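You operate a simulated robot arm through the tools that you are given. There is no shell and no other tool. Be economical: measure what you need, move in short steps, check, and stop when the job is done.

You run a simulated robot arm. Do the job below in one go: nothing can be reset, and whatever is moved stays where it is left.

## Task
Stir the milk into the soup, then heat it on the large ring till it steams.
Fine: stir with the wooden spoon before you light; it ends standing in the blue pot; heat on min; gas off at the end.

It is judged by the outcome, as a careful person would: the job done as asked, and still so three seconds after it is handed in. It fails if anything else is knocked over, pushed out of place, dropped, spilled or broken.

## Robot
A 7-joint arm with a two-finger parallel gripper, fixed in place. Base frame: the origin is at the foot of the arm, x ahead of it, y to its left, z up. Readings come in mm, degrees, newtons and seconds.
Its first joint turns from -166.0 to 166.0 degrees. Payload 4.4 kg.
The tool frame sits at the grasp point between the pads (the TCP): z along the fingers, y along the line on which they close. The tips reach 23 mm beyond it. Largest opening 94 mm; finger width 38, thickness 10; the body of the gripper, 54 by 96 mm, starts 39 mm behind the TCP.
Orientation is that of the tool frame in the base frame, as a unit quaternion [w, x, y, z]. With the fingers straight down and closing along the base's y, the tool's x points along the base's -x, its y along +y and its z along -z.

## Interface
- The arm moves only by the tool arm_command. Its argument "series" is a list of rows, each an object of numbers (a shift or turn left out is 0, a gripper value left out holds the last): "x", "y", "z": the shift along the tool's x, y, z in units of 150 mm (1.0 is 150 mm); "wx", "wy", "wz": the turn, a rotation vector about the tool's x, y, z in units of 120 degrees (1.0 is 120 degrees). In form: [{"x": .., "y": .., "z": .., "wx": .., "wy": .., "wz": ..}, ...]. A call has 1 to 10 rows; each row is the pose to reach, as a shift and turn from the pose commanded when the call began, along the tool's axes at that moment. "hand" is the finger opening in cm, from 0 to 9.4, set as the call begins (left out, the last holds). A call with a number of a shift or a turn outside -1 to 1 is refused whole. Rows are played at 5 a second. More than 50 mm and 8.6 degrees between two rows, or a gripper value outside its range, and nothing of the call is played. A pose out of reach is approached as far as the arm can. The call stops where the force on the tool passes 40 N (or 10 N more than at its start, if that is more) or the arm is blocked; 0.2 s more then pass. The fingers move at their own pace (about 72 mm/s each) and stop on an object; they squeeze with about 21 N. The grip force told is the motor's: it shows also when the fingers shut on nothing. Time passes only in rows, and 0.2 s behind the last, so rows that repeat a pose let the fingers close. It gives the time, the measured TCP pose, the force on the tool (base axes), the opening and the grip force at its end, in the units of the frame above (readings bear some noise), with the torque about the TCP (base axes, N m) and any sound that the robot's microphone picked up, and new pictures: "pictures" is both (left out), scene, wrist or none.
- Cameras (640 x 400 px; columns grow to the right, rows downward): "scene" is fixed at [220.4, -649.5, 1704.7]; the picture's right is [0.65, -0.76, 0.00], its down [-0.42, -0.35, -0.84] and it looks along [0.64, 0.54, -0.55] (base axes); focal length 327 px, centre (320, 200). "wrist" rides on the gripper at [86, 16, -74] in the tool frame; the picture's right is [-0.18, 0.98, 0.00], its down [-0.58, -0.11, -0.81] and it looks along [-0.79, -0.15, 0.59] (tool axes); focal length 243 px, centre (320, 200). There is no depth. A picture from a camera that has moved, and an enlarged one, comes with that camera's place and axes in the base frame and with its lens.
- zoom(camera, box): a new picture of the part [left, top, right, bottom] of that camera's present view, enlarged. It takes no simulated time.
- close_job(): hands the job in; it is judged then, once.

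Go step by step. Nothing tells you positions but the pictures and the camera data: compare them with the known pose of the tool, close in by small moves and look again before you grip or let go. The budget is 120 turns and 200 pictures, counting those below and the enlarged ones. Unless the task says otherwise, let go and move clear before handing in, and close with one line.

The tools are called after "Call:" as name(argument=value, ...) on one line, values as JSON. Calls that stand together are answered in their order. arm_command: Moves the arm, as the interface text tells. Its arguments: {"type":"object","properties":{"series":{"type":"array","items":{"type":"object","properties":{"x":{"type":"number"},"y":{"type":"number"},"z":{"type":"number"},"wx":{"type":"number"},"wy":{"type":"number"},"wz":{"type":"number"}}}},"hand":{"type":"number"},"pictures":{"type":"string","enum":["both","scene","wrist","none"]}},"required":["series"]} The other tools are called the same way: zoom (camera, box) takes an enlarged picture of a part of a camera's view; close_job () hands the job in.

At the start:

```text
t: 0.0
tcp_pos: [716.1, 3.9, 1473.9]
tcp_rot: [-0.001, 0.0, 1.0, 0.0]
ft_force: [0.2, 0.2, 0.3]
wrist_torque: [0.01, -0.02, 0.01]
finger_gap: 94.1
finger_force: 0.1
```

scene: 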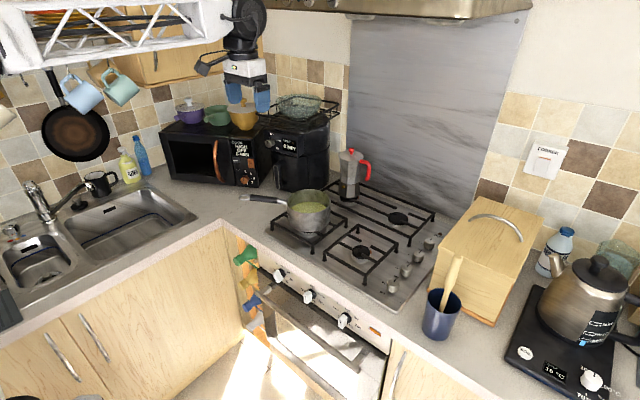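
wrist: 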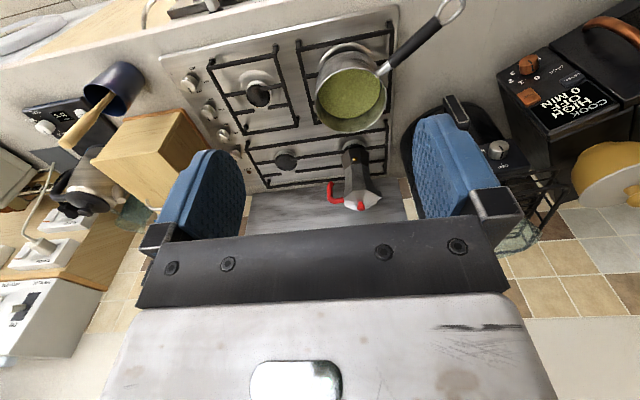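

I see a hob with a pot of green soup, a wooden spoon in a blue pot to the right, and knobs on the hob's right edge. I'll take enlarged pictures to identify the rings and the knobs.

Call:
zoom(camera="scene", box=[240, 140, 480, 320])

Call:
zoom(camera="wrist", box=[170, 10, 480, 210])

Call:
zoom(camera="scene", box=[360, 220, 480, 350])

```text
2.22 times, centred on (360, 230) of scene
camera zoom: at [220.4, -649.5, 1704.7], right [0.65, -0.76, 0.0], down [-0.42, -0.35, -0.84], along [0.64, 0.54, -0.55], focal length 728 px, centre (231, 133)
```

zoom: 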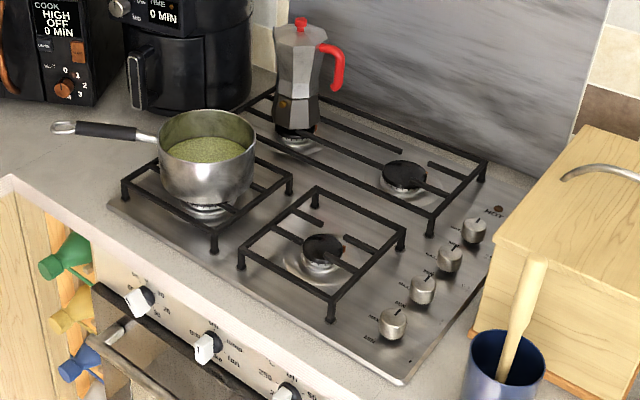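

```text
2.00 times, centred on (325, 110) of wrist
camera zoom: at [630.2, 20.4, 1549.1], right [0.18, 0.98, 0.0], down [0.58, -0.11, 0.81], along [0.79, -0.15, -0.59], focal length 485 px, centre (310, 380)
```

zoom: 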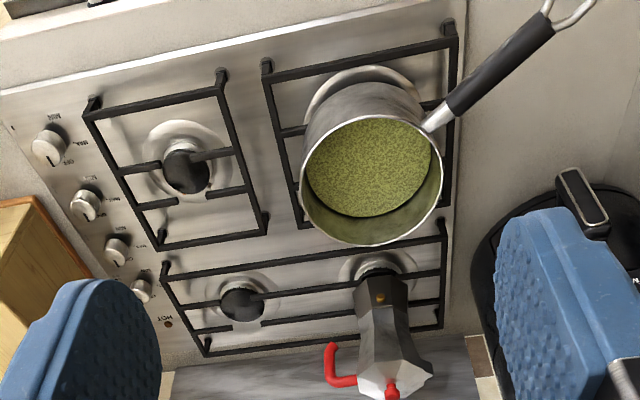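

```text
3.08 times, centred on (420, 285) of scene
camera zoom: at [220.4, -649.5, 1704.7], right [0.65, -0.76, 0.0], down [-0.42, -0.35, -0.84], along [0.64, 0.54, -0.55], focal length 1008 px, centre (12, -62)
```

zoom: 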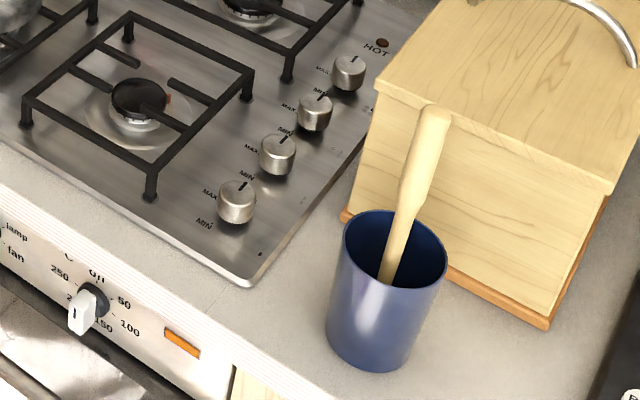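

The pot seems to sit on the front-left ring, but I still need to find which ring is large, which knob feeds it, and where the milk is. I'll look closer.

Call:
zoom(camera="scene", box=[270, 170, 350, 250])

Call:
zoom(camera="scene", box=[380, 225, 450, 300])

Call:
zoom(camera="scene", box=[500, 210, 640, 310])

Call:
zoom(camera="wrist", box=[300, 30, 410, 140])

Call:
zoom(camera="wrist", box=[160, 50, 270, 180])

```text
5.00 times, centred on (310, 210) of scene
camera zoom: at [220.4, -649.5, 1704.7], right [0.65, -0.76, 0.0], down [-0.42, -0.35, -0.84], along [0.64, 0.54, -0.55], focal length 1637 px, centre (370, 150)
```

zoom: 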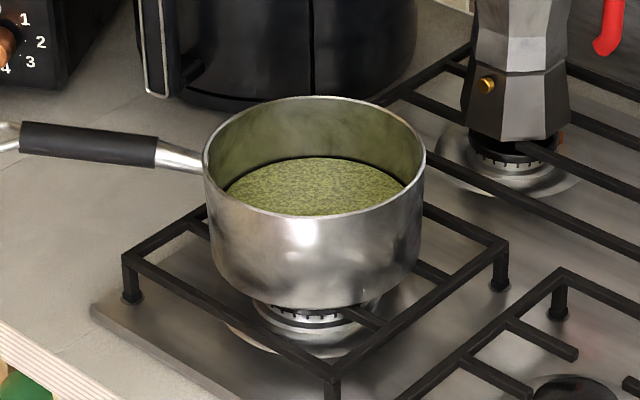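

```text
5.33 times, centred on (415, 262) of scene
camera zoom: at [220.4, -649.5, 1704.7], right [0.65, -0.76, 0.0], down [-0.42, -0.35, -0.84], along [0.64, 0.54, -0.55], focal length 1746 px, centre (-187, -133)
```

zoom: 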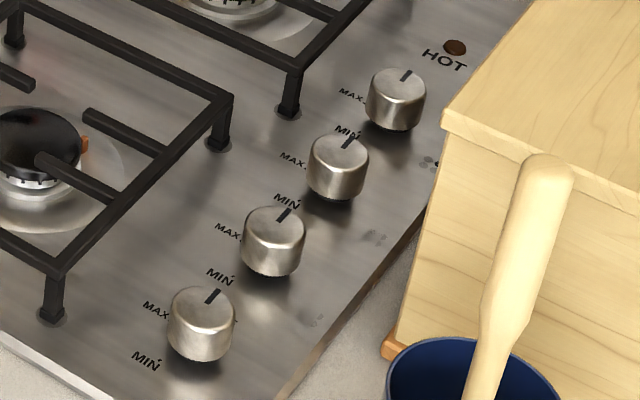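

```text
4.00 times, centred on (570, 260) of scene
camera zoom: at [220.4, -649.5, 1704.7], right [0.65, -0.76, 0.0], down [-0.42, -0.35, -0.84], along [0.64, 0.54, -0.55], focal length 1310 px, centre (-680, -40)
```

zoom: 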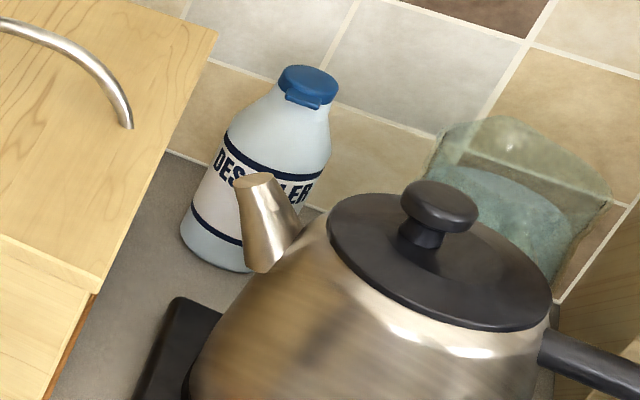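

```text
3.64 times, centred on (355, 85) of wrist
camera zoom: at [630.2, 20.4, 1549.1], right [0.18, 0.98, 0.0], down [0.58, -0.11, 0.81], along [0.79, -0.15, -0.59], focal length 882 px, centre (193, 618)
```

zoom: 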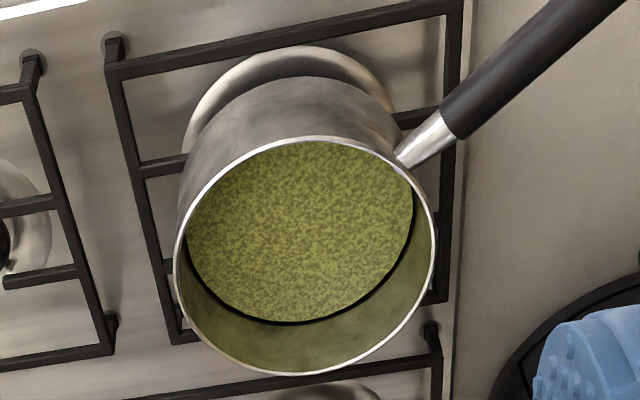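

```text
3.08 times, centred on (215, 115) of wrist
camera zoom: at [630.2, 20.4, 1549.1], right [0.18, 0.98, 0.0], down [0.58, -0.11, 0.81], along [0.79, -0.15, -0.59], focal length 746 px, centre (643, 462)
```

zoom: 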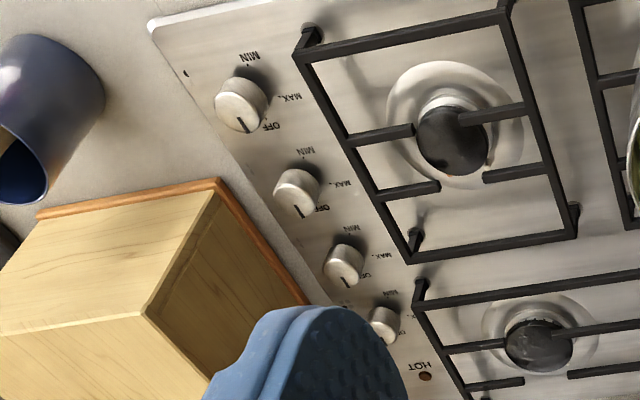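

The pot is already on the front-left ring, which has the widest surround at about 150 mm against 120–130 mm for the others. The knobs read OFF (away from me), MAX (left) and MIN (towards me). The blue pot is near (866, -530) with the spoon top around z 1188. I'll move the wrist camera towards it to look.

Call:
arm_command(series=[{"y": -0.25, "z": 0.1}, {"y": -0.5, "z": 0.2}, {"y": -0.75, "z": 0.3}, {"y": -1, "z": 0.4}], pictures="none")

Call:
arm_command(series=[{"y": -0.25, "z": 0.1}, {"y": -0.5, "z": 0.2}, {"y": -0.75, "z": 0.3}, {"y": -1, "z": 0.4}], pictures="both")

```text
t: 1.0
tcp_pos: [717.5, -148.3, 1415.4]
tcp_rot: [0.001, 0.0, 1.0, 0.0]
ft_force: [-0.1, 0.0, 0.3]
wrist_torque: [0.01, -0.03, -0.03]
finger_gap: 94.1
finger_force: 0.0
```

```text
t: 2.0
tcp_pos: [716.5, -294.0, 1354.9]
tcp_rot: [0.0, 0.0, 1.0, 0.0]
ft_force: [-0.5, 0.2, 0.5]
wrist_torque: [-0.02, -0.03, -0.03]
finger_gap: 93.7
finger_force: 0.1
camera wrist: at [629.5, -277.3, 1429.4], right [0.18, 0.98, 0.0], down [0.58, -0.11, 0.81], along [0.79, -0.15, -0.59], focal length 243 px, centre (320, 200)
```

scene: 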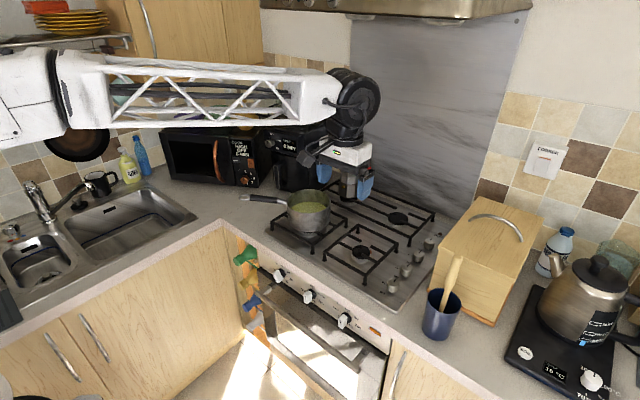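
wrist: 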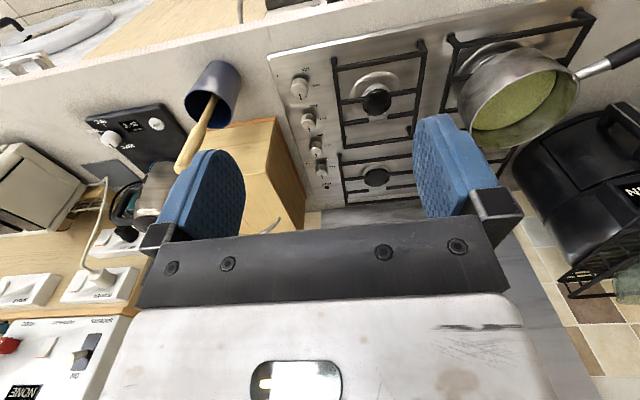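

The arm reaches in from the left, clear of everything. I'll look at the knobs and the spoon from here.

Call:
zoom(camera="wrist", box=[265, 50, 345, 200])

Call:
zoom(camera="wrist", box=[440, 30, 600, 160])

Call:
zoom(camera="wrist", box=[150, 50, 260, 190])

```text
2.67 times, centred on (305, 125) of wrist
camera zoom: at [629.5, -277.3, 1429.4], right [0.18, 0.98, 0.0], down [0.58, -0.11, 0.81], along [0.79, -0.15, -0.59], focal length 647 px, centre (360, 400)
```

zoom: 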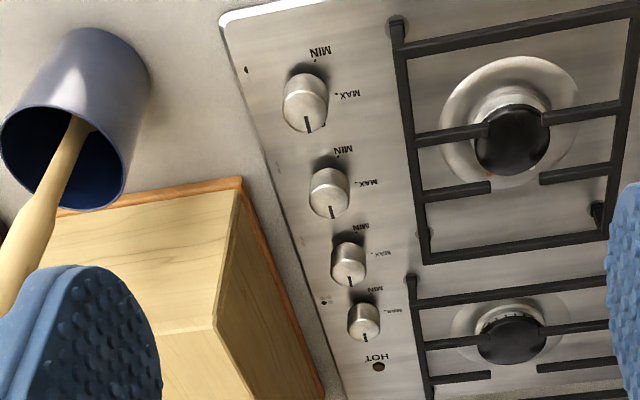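

```text
3.08 times, centred on (520, 95) of wrist
camera zoom: at [629.5, -277.3, 1429.4], right [0.18, 0.98, 0.0], down [0.58, -0.11, 0.81], along [0.79, -0.15, -0.59], focal length 746 px, centre (-295, 523)
```

zoom: 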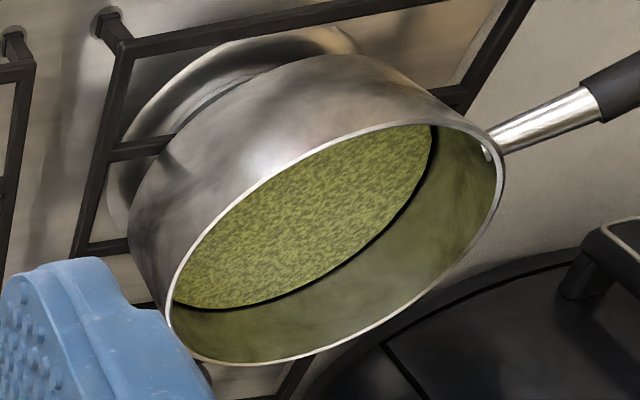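

```text
2.86 times, centred on (205, 120) of wrist
camera zoom: at [629.5, -277.3, 1429.4], right [0.18, 0.98, 0.0], down [0.58, -0.11, 0.81], along [0.79, -0.15, -0.59], focal length 693 px, centre (649, 429)
```

zoom: 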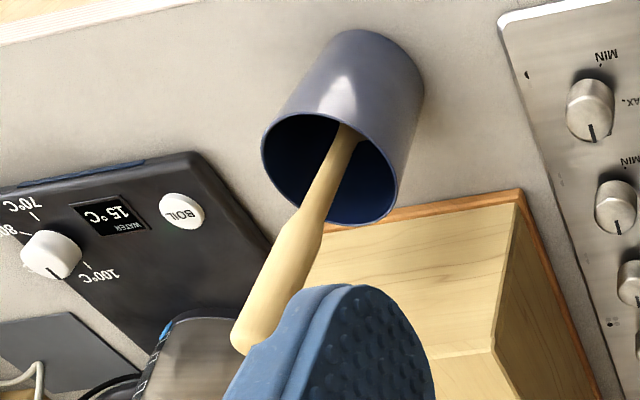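

The spoon stands almost upright at about (850, -530), with its top near z 1182. I'll go above it and check before descending.

Call:
arm_command(series=[{"x": -0.16, "y": -0.26, "z": 0.14}, {"x": -0.32, "y": -0.52, "z": 0.28}, {"x": -0.47, "y": -0.78, "z": 0.41}], pictures="none")

Call:
arm_command(series=[{"x": -0.14, "y": -0.26, "z": 0.1}, {"x": -0.28, "y": -0.52, "z": 0.2}, {"x": -0.42, "y": -0.78, "z": 0.3}, {"x": -0.42, "y": -0.78, "z": 0.3}], pictures="both")

```text
refused: row 1 steps farther than a row can; nothing moved
```

```text
t: 3.0
tcp_pos: [779.8, -412.0, 1309.5]
tcp_rot: [0.0, 0.0, 1.0, 0.0]
ft_force: [-0.1, 0.0, 0.7]
wrist_torque: [0.02, -0.02, -0.01]
finger_gap: 93.9
finger_force: 0.1
camera wrist: at [693.4, -395.4, 1384.3], right [0.18, 0.98, 0.0], down [0.58, -0.11, 0.81], along [0.79, -0.15, -0.59], focal length 243 px, centre (320, 200)
```

scene: 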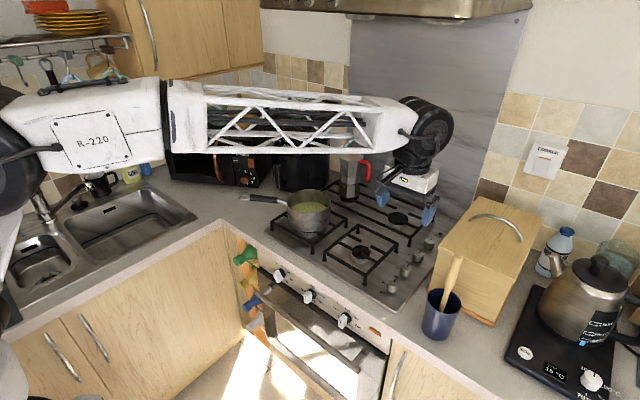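
wrist: 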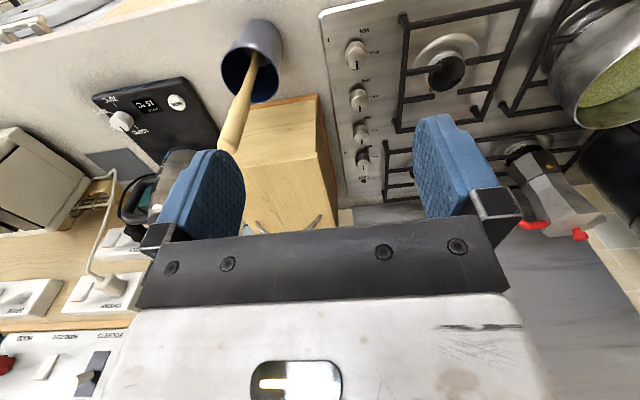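

Call:
zoom(camera="wrist", box=[315, 25, 400, 185])

Call:
zoom(camera="wrist", box=[200, 20, 300, 170])

```text
2.50 times, centred on (358, 105) of wrist
camera zoom: at [693.4, -395.4, 1384.3], right [0.18, 0.98, 0.0], down [0.58, -0.11, 0.81], along [0.79, -0.15, -0.59], focal length 606 px, centre (226, 438)
```

zoom: 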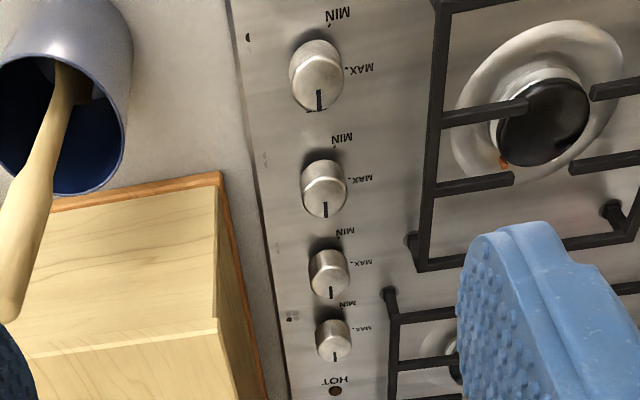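

```text
2.67 times, centred on (250, 95) of wrist
camera zoom: at [693.4, -395.4, 1384.3], right [0.18, 0.98, 0.0], down [0.58, -0.11, 0.81], along [0.79, -0.15, -0.59], focal length 647 px, centre (507, 480)
```

zoom: 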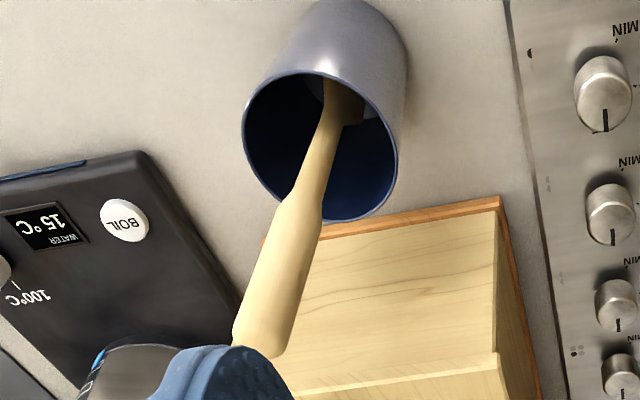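

The spoon's top works out at about (853, -532) from this view too. I'll move to just above it.

Call:
arm_command(series=[{"x": -0.12, "y": -0.2, "z": 0.13}, {"x": -0.245, "y": -0.4, "z": 0.26}, {"x": -0.37, "y": -0.6, "z": 0.4}, {"x": -0.49, "y": -0.8, "z": 0.53}], pictures="both")

```text
t: 4.0
tcp_pos: [853.1, -532.8, 1232.4]
tcp_rot: [0.001, 0.001, 1.0, 0.0]
ft_force: [-1.4, 0.2, 1.4]
wrist_torque: [0.03, -0.02, -0.03]
finger_gap: 93.8
finger_force: 0.1
camera wrist: at [765.8, -516.8, 1306.0], right [0.18, 0.98, 0.0], down [0.58, -0.11, 0.81], along [0.79, -0.15, -0.59], focal length 243 px, centre (320, 200)
```

scene: 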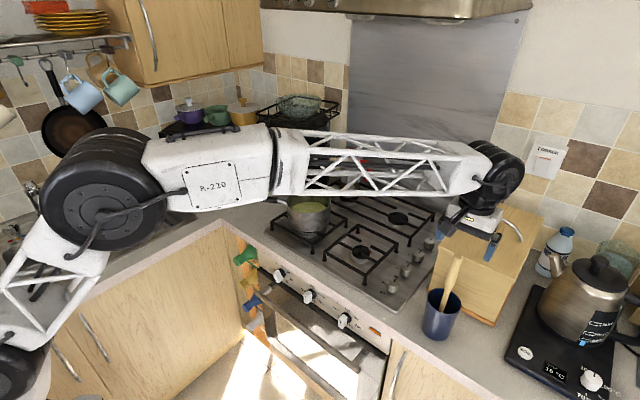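
wrist: 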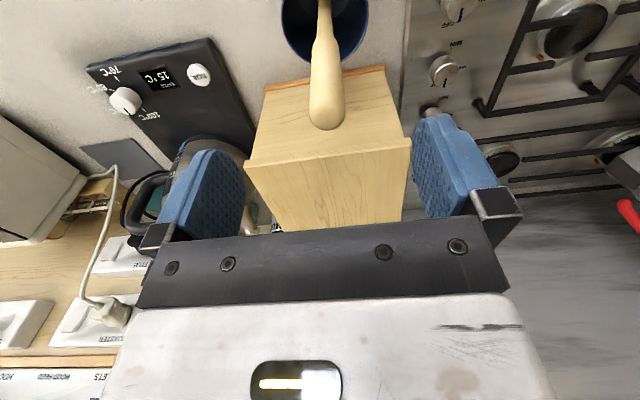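

The spoon's top is between the open fingers, slightly towards me, and the bread bin is well clear. I'll descend to the handle and look before gripping.

Call:
arm_command(series=[{"x": 0.02, "y": 0.02, "z": 0.17}, {"x": 0.03, "y": 0.03, "z": 0.34}, {"x": 0.03, "y": 0.03, "z": 0.5}], pictures="both")

```text
t: 4.8
tcp_pos: [848.3, -529.7, 1155.7]
tcp_rot: [-0.001, 0.0, 1.0, 0.0]
ft_force: [0.4, 0.2, 1.2]
wrist_torque: [-0.02, -0.03, 0.01]
finger_gap: 93.9
finger_force: 0.1
camera wrist: at [761.9, -513.1, 1230.7], right [0.18, 0.98, 0.0], down [0.58, -0.11, 0.81], along [0.79, -0.15, -0.59], focal length 243 px, centre (320, 200)
```

scene: 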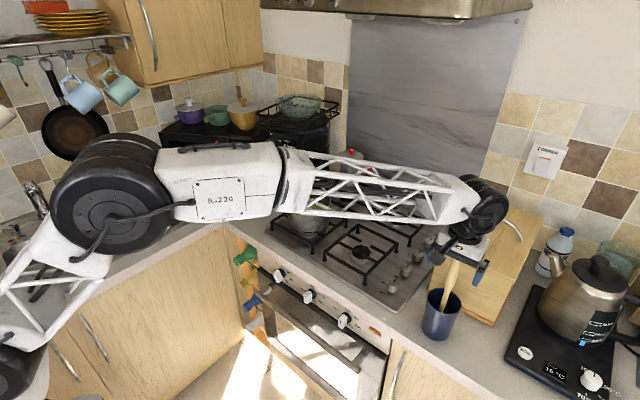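
wrist: 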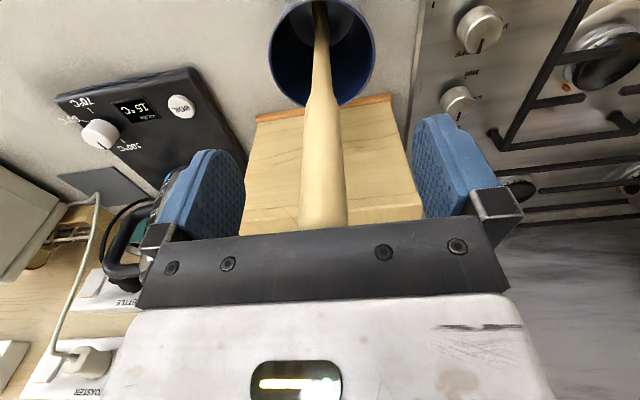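

The handle is between the pads, so I'll close the fingers gently.

Call:
arm_command(series=[{}, {}, {}, {}, {}], hand=0, pictures="wrist")

```text
t: 6.0
tcp_pos: [848.0, -530.6, 1155.3]
tcp_rot: [0.0, 0.0, 1.0, 0.0]
ft_force: [-0.1, -0.2, 0.3]
wrist_torque: [0.01, -0.05, 0.01]
finger_gap: 20.7
finger_force: 21.5
camera wrist: at [762.1, -513.2, 1230.3], right [0.18, 0.98, 0.0], down [0.58, -0.11, 0.81], along [0.79, -0.15, -0.59], focal length 243 px, centre (320, 200)
```

wrist: 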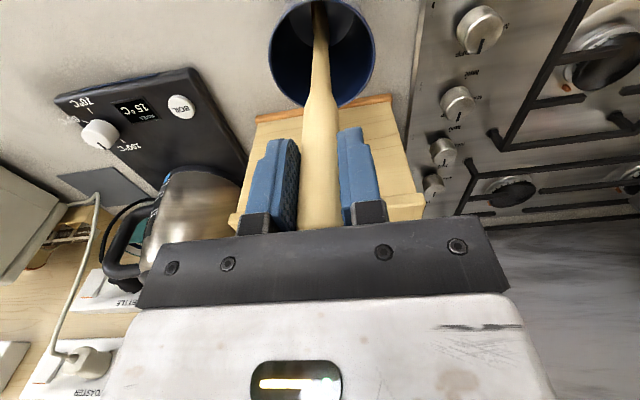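

The spoon is gripped at a 20.7 mm opening. I'll lift it straight up out of the pot.

Call:
arm_command(series=[{"z": -0.15}, {"z": -0.3}, {"z": -0.5}, {"z": -0.7}, {"z": -0.9}, {"z": -1}], pictures="both")

```text
t: 7.4
tcp_pos: [847.5, -529.4, 1304.9]
tcp_rot: [-0.001, 0.001, 1.0, 0.0]
ft_force: [-0.3, 0.0, 0.1]
wrist_torque: [-0.03, 0.0, 0.02]
finger_gap: 20.5
finger_force: 21.0
camera wrist: at [761.1, -512.7, 1379.0], right [0.18, 0.98, 0.0], down [0.58, -0.11, 0.81], along [0.79, -0.15, -0.59], focal length 243 px, centre (320, 200)
```

scene: 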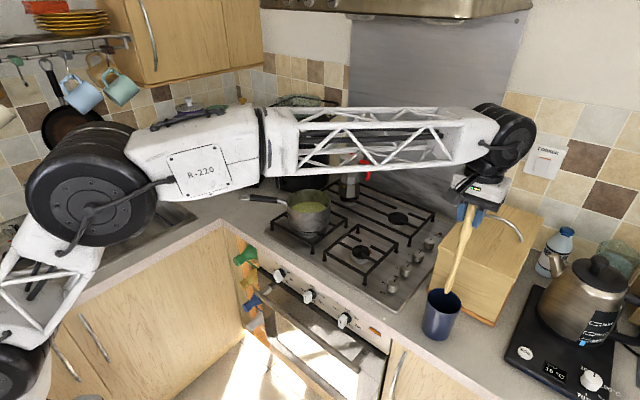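
wrist: 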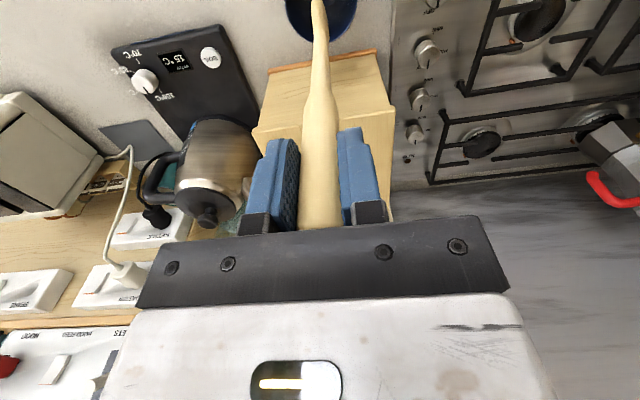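

Call:
arm_command(series=[{"z": -0.25}, {"z": -0.5}, {"z": -0.6}], pictures="scene")

Call:
zoom(camera="scene", box=[400, 180, 520, 350])

Call:
zoom(camera="wrist", box=[260, 0, 460, 150])

```text
t: 8.2
tcp_pos: [848.1, -528.5, 1394.5]
tcp_rot: [0.0, 0.001, 1.0, -0.001]
ft_force: [0.0, -1.3, -0.5]
wrist_torque: [0.01, 0.01, -0.02]
finger_gap: 20.5
finger_force: 21.0
```

scene: 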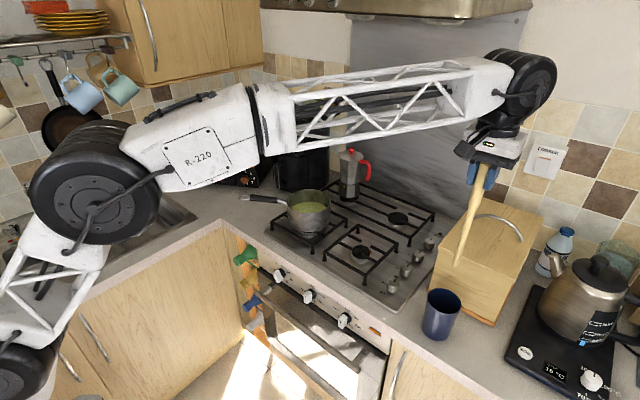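

```text
2.35 times, centred on (460, 265) of scene
camera zoom: at [220.4, -649.5, 1704.7], right [0.65, -0.76, 0.0], down [-0.42, -0.35, -0.84], along [0.64, 0.54, -0.55], focal length 770 px, centre (-9, 47)
```

zoom: 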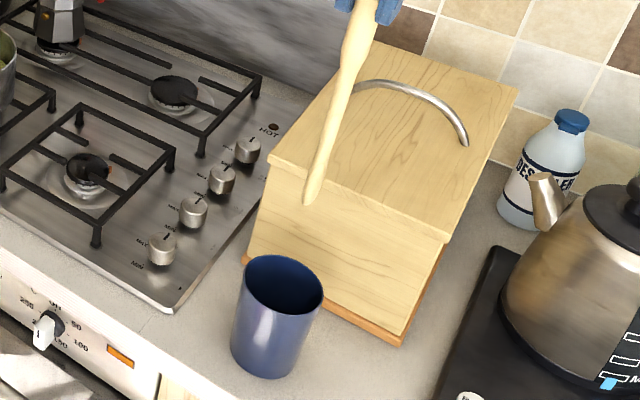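

```text
2.67 times, centred on (360, 75) of wrist
camera zoom: at [760.7, -512.0, 1469.7], right [0.18, 0.98, 0.0], down [0.58, -0.11, 0.81], along [0.79, -0.15, -0.59], focal length 647 px, centre (213, 533)
```

zoom: 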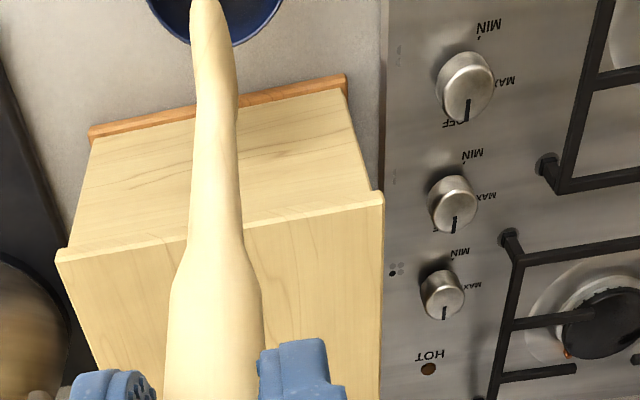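

The spoon is free, with its tip about 232 mm below the TCP. The soup pot is centred near (963, 31) with its rim at about 1035 and the soup at about 1005. I'll carry the spoon over in an arc that stays clear of the bin.

Call:
arm_command(series=[{"y": 0.25, "z": 0.1}, {"y": 0.5, "z": 0.25}, {"y": 0.75, "z": 0.4}, {"y": 1, "z": 0.55}], pictures="none")

Call:
arm_command(series=[{"y": 0.25}, {"y": 0.5}, {"y": 0.75}, {"y": 1}], pictures="none")

Call:
arm_command(series=[{"y": 0.25, "x": -0.1}, {"y": 0.5, "x": -0.2}, {"y": 0.75, "x": -0.3}, {"y": 1, "x": -0.4}, {"y": 1, "x": -0.4}], pictures="both")

```text
t: 9.2
tcp_pos: [847.8, -376.4, 1311.2]
tcp_rot: [0.0, 0.0, 1.0, 0.0]
ft_force: [0.2, 0.9, 0.1]
wrist_torque: [-0.01, 0.03, 0.0]
finger_gap: 20.3
finger_force: 20.9
```

```text
t: 10.2
tcp_pos: [848.5, -229.8, 1312.0]
tcp_rot: [0.0, 0.0, 1.0, 0.0]
ft_force: [-0.7, 0.4, -1.0]
wrist_torque: [-0.03, 0.02, 0.0]
finger_gap: 20.6
finger_force: 20.5
```

```text
t: 11.4
tcp_pos: [910.4, -75.8, 1314.7]
tcp_rot: [0.0, -0.001, 1.0, 0.0]
ft_force: [-0.1, -0.2, -0.4]
wrist_torque: [-0.02, -0.01, -0.04]
finger_gap: 20.3
finger_force: 21.2
camera wrist: at [823.4, -59.8, 1389.0], right [0.18, 0.98, 0.0], down [0.58, -0.11, 0.81], along [0.79, -0.15, -0.59], focal length 243 px, centre (320, 200)
```

scene: 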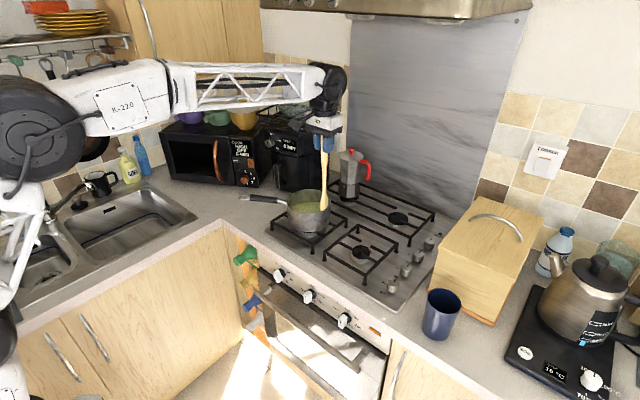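
wrist: 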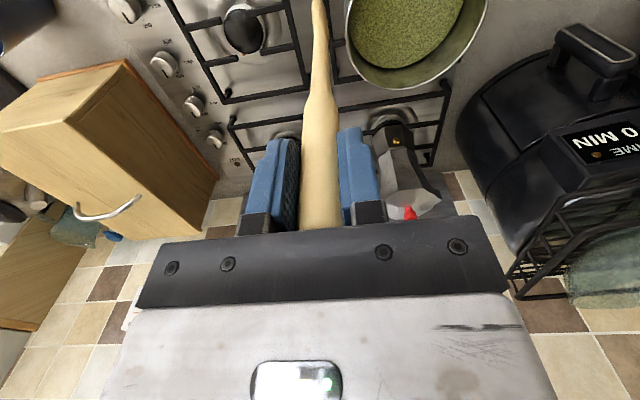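

The rim measures consistently as centred at about (962, 29) with an 81 mm radius. I'll move over it and check with both cameras before descending.

Call:
arm_command(series=[{"y": 0.25, "x": -0.1}, {"y": 0.5, "x": -0.2}, {"y": 0.69, "x": -0.3}, {"y": 0.69, "x": -0.3}], pictures="both")

Call:
zoom(camera="scene", box=[260, 110, 380, 260])

```text
t: 12.4
tcp_pos: [954.9, 26.3, 1312.4]
tcp_rot: [0.0, 0.0, 1.0, 0.0]
ft_force: [-0.4, 0.2, -1.1]
wrist_torque: [0.0, -0.02, 0.0]
finger_gap: 20.6
finger_force: 20.6
camera wrist: at [867.7, 43.6, 1387.5], right [0.18, 0.98, 0.0], down [0.58, -0.11, 0.81], along [0.79, -0.15, -0.59], focal length 243 px, centre (320, 200)
```

scene: 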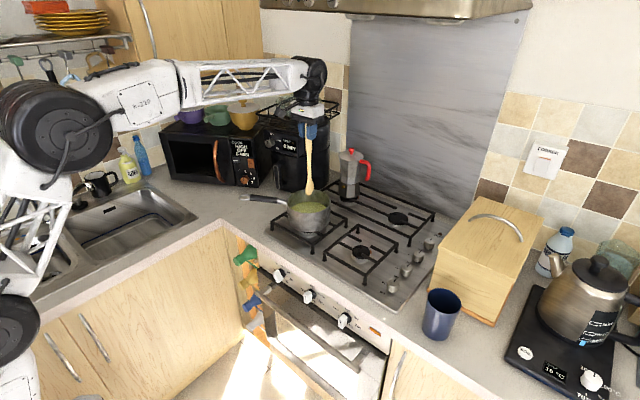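
wrist: 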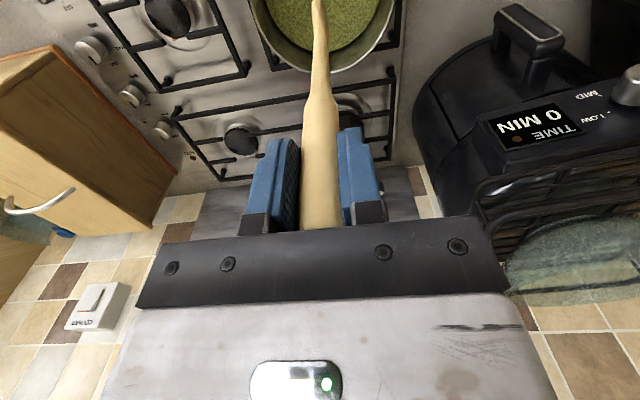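

```text
2.67 times, centred on (320, 185) of scene
camera zoom: at [220.4, -649.5, 1704.7], right [0.65, -0.76, 0.0], down [-0.42, -0.35, -0.84], along [0.64, 0.54, -0.55], focal length 873 px, centre (320, 240)
```

zoom: 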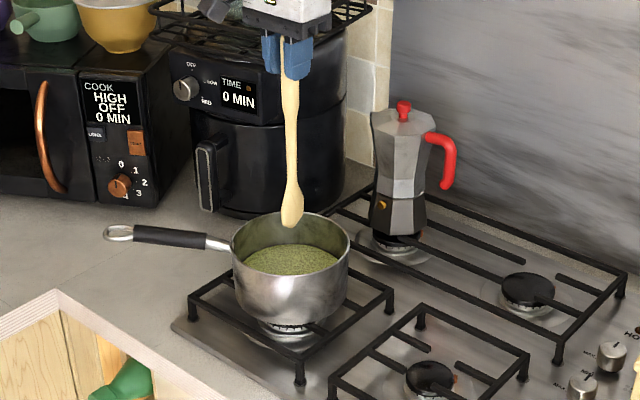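

The tip hangs over the middle of the pot. I'll lower it until the tip is at soup level and look.

Call:
arm_command(series=[{"z": 0.15}, {"z": 0.3}, {"z": 0.45}, {"z": 0.5}, {"z": 0.5}], pictures="none")

Call:
zoom(camera="scene", box=[270, 150, 350, 250])

Call:
zoom(camera="wrist", box=[230, 0, 430, 120])

```text
t: 13.6
tcp_pos: [953.4, 26.4, 1237.9]
tcp_rot: [0.001, 0.0, 1.0, -0.001]
ft_force: [-0.2, -0.1, -1.5]
wrist_torque: [-0.01, -0.03, -0.02]
finger_gap: 20.4
finger_force: 20.6
```

```text
4.00 times, centred on (310, 200) of scene
camera zoom: at [220.4, -649.5, 1704.7], right [0.65, -0.76, 0.0], down [-0.42, -0.35, -0.84], along [0.64, 0.54, -0.55], focal length 1310 px, centre (360, 200)
```

zoom: 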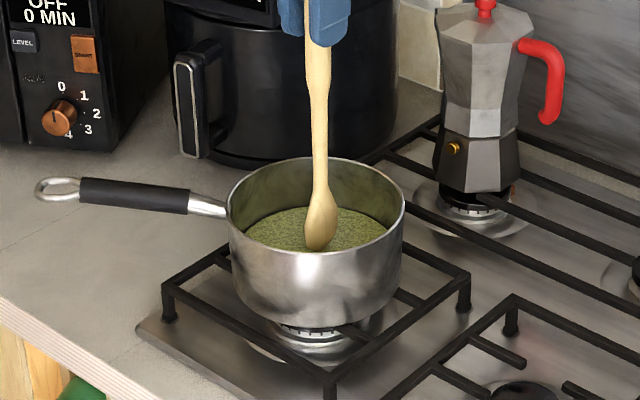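

```text
3.20 times, centred on (330, 60) of wrist
camera zoom: at [867.0, 41.8, 1311.9], right [0.18, 0.98, 0.0], down [0.58, -0.11, 0.81], along [0.79, -0.15, -0.59], focal length 776 px, centre (288, 648)
```

zoom: 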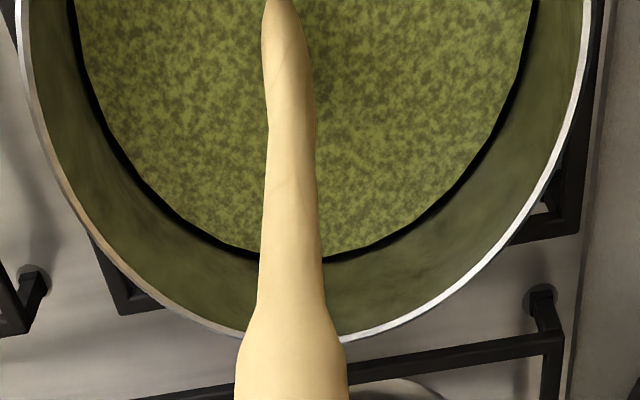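

The tip is right at the soup surface and central. I'll go down another 25 mm and stir in circles of about 32 mm radius, clear of the walls.

Call:
arm_command(series=[{"z": 0.09}, {"z": 0.17}, {"x": 0.1, "y": 0.017, "z": 0.17}, {"x": 0.236, "y": 0.017, "z": 0.17}, {"x": 0.174, "y": 0.168, "z": 0.17}, {"x": 0.023, "y": 0.23, "z": 0.17}, {"x": -0.128, "y": 0.168, "z": 0.17}, {"x": -0.19, "y": 0.017, "z": 0.17}, {"x": -0.128, "y": -0.134, "z": 0.17}, {"x": 0.023, "y": -0.196, "z": 0.17}], pictures="none")

Call:
zoom(camera="scene", box=[270, 150, 350, 250])

```text
t: 15.8
tcp_pos: [950.1, -3.9, 1213.3]
tcp_rot: [0.0, 0.0, 1.0, 0.0]
ft_force: [0.1, -0.5, 0.5]
wrist_torque: [0.01, 0.02, -0.03]
finger_gap: 20.4
finger_force: 21.5
```

```text
4.00 times, centred on (310, 200) of scene
camera zoom: at [220.4, -649.5, 1704.7], right [0.65, -0.76, 0.0], down [-0.42, -0.35, -0.84], along [0.64, 0.54, -0.55], focal length 1310 px, centre (360, 200)
```

zoom: 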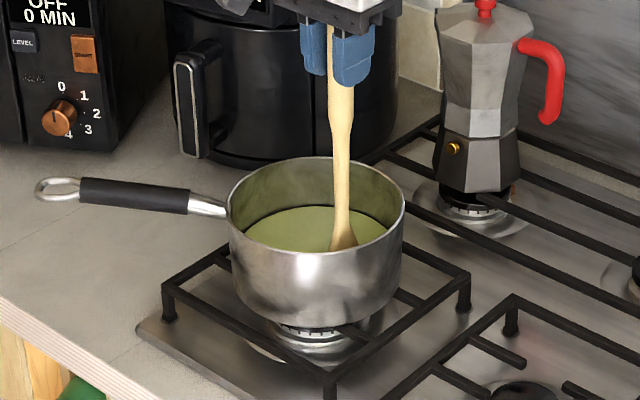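

The surface has turned from speckled to smooth pale green, so the stirring works. I'll do two more laps.

Call:
arm_command(series=[{"x": 0.151, "y": 0.062}, {"x": 0.213, "y": 0.213}, {"x": 0.151, "y": 0.364}, {"x": 0, "y": 0.426}, {"x": -0.151, "y": 0.364}, {"x": -0.213, "y": 0.213}, {"x": -0.151, "y": 0.062}, {"x": 0, "y": 0}], pictures="none")

Call:
arm_command(series=[{"x": 0.151, "y": 0.062}, {"x": 0.213, "y": 0.213}, {"x": 0.151, "y": 0.364}, {"x": 0, "y": 0.426}, {"x": -0.151, "y": 0.364}, {"x": -0.213, "y": 0.213}, {"x": -0.151, "y": 0.062}, {"x": 0, "y": 0}, {"x": 0, "y": 0.2}, {"x": 0, "y": 0.2}], pictures="none")

Call:
zoom(camera="scene", box=[270, 150, 350, 250])

Call:
zoom(camera="wrist", box=[230, 0, 430, 120])

```text
t: 17.6
tcp_pos: [951.3, -4.6, 1211.4]
tcp_rot: [0.001, -0.001, 1.0, 0.0]
ft_force: [-0.1, -0.3, -1.2]
wrist_torque: [0.0, 0.02, -0.02]
finger_gap: 20.5
finger_force: 21.6
```

```text
t: 19.8
tcp_pos: [949.8, 25.7, 1210.8]
tcp_rot: [-0.001, 0.0, 1.0, 0.0]
ft_force: [-0.5, 0.3, 0.1]
wrist_torque: [0.0, -0.01, 0.03]
finger_gap: 20.6
finger_force: 21.0
```

```text
4.00 times, centred on (310, 200) of scene
camera zoom: at [220.4, -649.5, 1704.7], right [0.65, -0.76, 0.0], down [-0.42, -0.35, -0.84], along [0.64, 0.54, -0.55], focal length 1310 px, centre (360, 200)
```

zoom: 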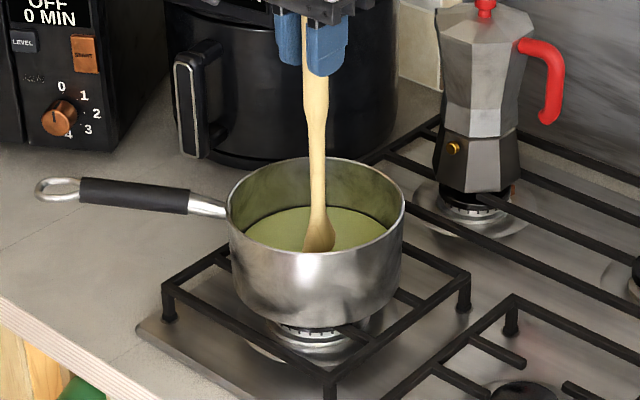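

```text
3.20 times, centred on (330, 60) of wrist
camera zoom: at [863.2, 41.9, 1285.8], right [0.18, 0.98, 0.0], down [0.58, -0.11, 0.81], along [0.79, -0.15, -0.59], focal length 776 px, centre (288, 648)
```

zoom: 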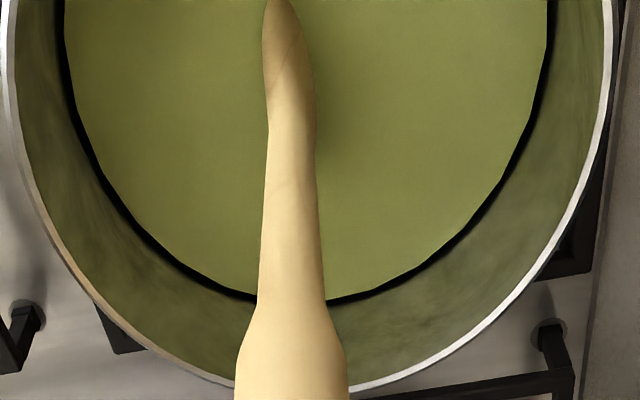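

The soup is evenly mixed. I'll lift the spoon out and carry it back to the blue pot the same way.

Call:
arm_command(series=[{"z": -0.1}, {"z": -0.25}, {"z": -0.45}, {"z": -0.65}, {"z": -0.8}, {"z": -0.8}, {"z": -0.8}], pictures="none")

Call:
arm_command(series=[{"y": -0.2, "x": 0.07}, {"y": -0.45, "x": 0.17}, {"y": -0.7, "x": 0.3}, {"y": -0.95, "x": 0.45}], pictures="none")

Call:
arm_command(series=[{"y": -0.2, "x": 0.07}, {"y": -0.5, "x": 0.15}, {"y": -0.75, "x": 0.2}, {"y": -1, "x": 0.23}], pictures="none")

Call:
arm_command(series=[{"y": -0.25, "z": -0.1}, {"y": -0.5, "z": -0.2}, {"y": -0.75, "z": -0.25}, {"y": -1, "z": -0.25}, {"y": -1, "z": -0.25}], pictures="scene")

```text
t: 21.4
tcp_pos: [951.6, 26.3, 1332.0]
tcp_rot: [0.0, 0.001, 1.0, 0.0]
ft_force: [0.6, 0.9, -1.2]
wrist_torque: [0.02, -0.01, 0.0]
finger_gap: 20.4
finger_force: 21.4
```

```text
t: 22.4
tcp_pos: [882.0, -117.2, 1333.8]
tcp_rot: [0.001, 0.0, 1.0, 0.0]
ft_force: [-0.3, 0.3, -1.7]
wrist_torque: [0.02, -0.01, 0.0]
finger_gap: 20.6
finger_force: 21.2
```

```text
t: 23.4
tcp_pos: [849.6, -268.7, 1334.9]
tcp_rot: [0.0, 0.0, 1.0, 0.0]
ft_force: [-1.0, -0.8, -1.0]
wrist_torque: [0.02, -0.01, 0.01]
finger_gap: 20.7
finger_force: 21.3
```

```text
t: 24.6
tcp_pos: [848.9, -417.9, 1372.1]
tcp_rot: [0.0, 0.001, 1.0, 0.001]
ft_force: [-0.7, 0.2, 0.6]
wrist_torque: [-0.01, -0.01, 0.03]
finger_gap: 20.3
finger_force: 21.1
```

scene: 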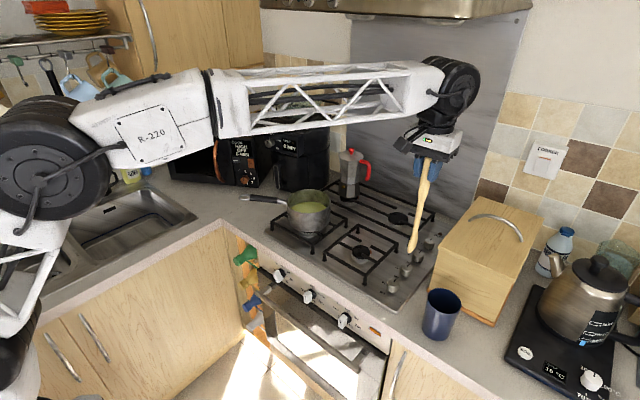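

The pot of soup is undisturbed and the spoon is still vertical. Next I'll go over the blue pot and start lowering.

Call:
arm_command(series=[{"y": -0.25}, {"y": -0.5}, {"y": -0.75}, {"y": -0.75, "z": 0.15}, {"y": -0.75, "z": 0.25}, {"y": -0.75, "z": 0.25}], pictures="none")

Call:
zoom(camera="scene", box=[400, 180, 520, 350])

Call:
zoom(camera="wrist", box=[230, 0, 430, 120])

```text
t: 26.0
tcp_pos: [848.2, -528.7, 1330.9]
tcp_rot: [0.0, 0.0, 1.0, 0.0]
ft_force: [-0.1, 0.3, -0.8]
wrist_torque: [0.0, -0.03, -0.06]
finger_gap: 20.4
finger_force: 21.2
```

```text
2.35 times, centred on (460, 265) of scene
camera zoom: at [220.4, -649.5, 1704.7], right [0.65, -0.76, 0.0], down [-0.42, -0.35, -0.84], along [0.64, 0.54, -0.55], focal length 770 px, centre (-9, 47)
```

zoom: 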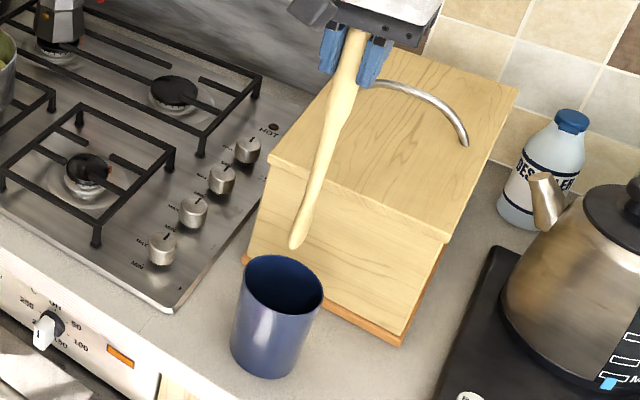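

```text
3.20 times, centred on (330, 60) of wrist
camera zoom: at [762.1, -512.6, 1405.9], right [0.18, 0.98, 0.0], down [0.58, -0.11, 0.81], along [0.79, -0.15, -0.59], focal length 776 px, centre (288, 648)
```

zoom: 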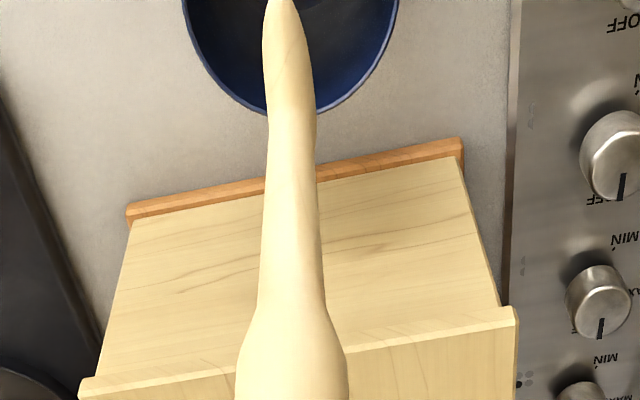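

It's lined up as it was when lifted. I'll lower it into the pot.

Call:
arm_command(series=[{"z": 0.2}, {"z": 0.4}, {"z": 0.55}, {"z": 0.7}, {"z": 0.85}, {"z": 0.98}], pictures="none")

Call:
arm_command(series=[{"z": 0.05}, {"z": 0.1}, {"z": 0.14}, {"z": 0.17}, {"z": 0.17}], pictures="both")

```text
t: 27.4
tcp_pos: [848.2, -530.3, 1185.4]
tcp_rot: [0.0, 0.001, 1.0, 0.001]
ft_force: [0.5, -0.3, -0.9]
wrist_torque: [-0.03, -0.02, -0.01]
finger_gap: 20.5
finger_force: 21.3
```

```text
t: 28.6
tcp_pos: [847.7, -529.6, 1159.2]
tcp_rot: [-0.001, -0.001, 1.0, 0.0]
ft_force: [0.6, 1.1, 0.0]
wrist_torque: [-0.02, 0.0, -0.02]
finger_gap: 20.7
finger_force: 21.4
camera wrist: at [761.0, -512.8, 1233.8], right [0.18, 0.98, 0.0], down [0.58, -0.11, 0.81], along [0.79, -0.15, -0.59], focal length 243 px, centre (320, 200)
```

scene: 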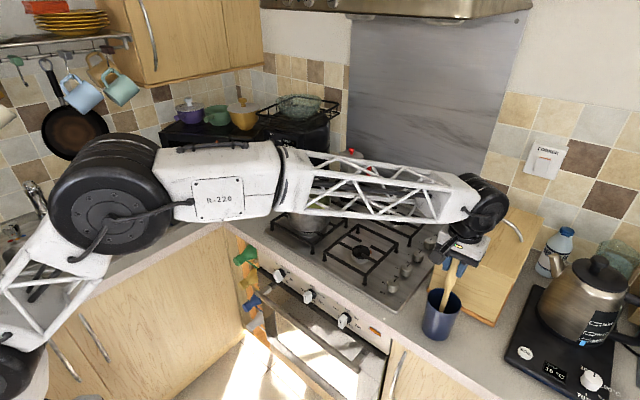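
wrist: 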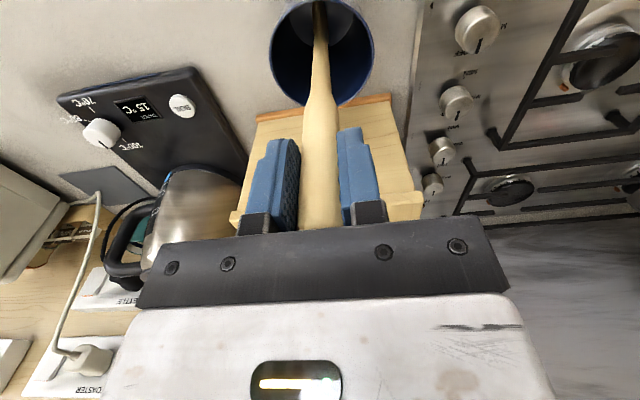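

It's about 3 mm above its original height, so I'll lower those last millimetres and then open the hand.

Call:
arm_command(series=[{"z": 0.01}, {"z": 0.022}, {"z": 0.022}], pictures="none")

Call:
arm_command(series=[{}, {}, {}, {}], hand=9.4, pictures="wrist")

```text
t: 29.4
tcp_pos: [848.1, -528.4, 1155.5]
tcp_rot: [0.0, -0.001, 1.0, -0.001]
ft_force: [0.4, 0.5, -1.3]
wrist_torque: [0.0, -0.01, 0.03]
finger_gap: 20.6
finger_force: 20.6
```

```text
t: 30.4
tcp_pos: [847.6, -529.1, 1156.0]
tcp_rot: [-0.001, 0.0, 1.0, 0.0]
ft_force: [-0.1, -0.4, -0.5]
wrist_torque: [0.0, 0.01, -0.01]
finger_gap: 94.0
finger_force: 0.0
camera wrist: at [761.3, -512.4, 1231.1], right [0.18, 0.98, 0.0], down [0.58, -0.11, 0.81], along [0.79, -0.15, -0.59], focal length 243 px, centre (320, 200)
```

wrist: 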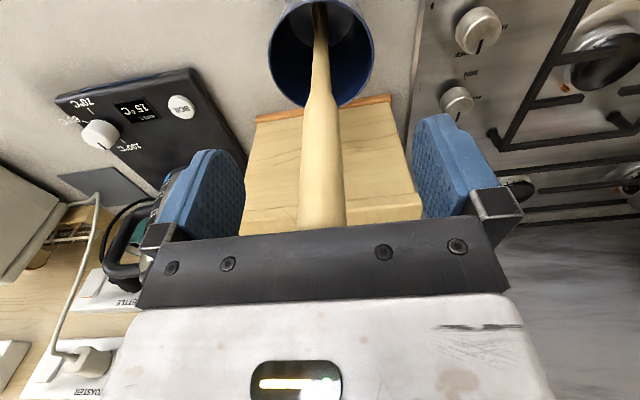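

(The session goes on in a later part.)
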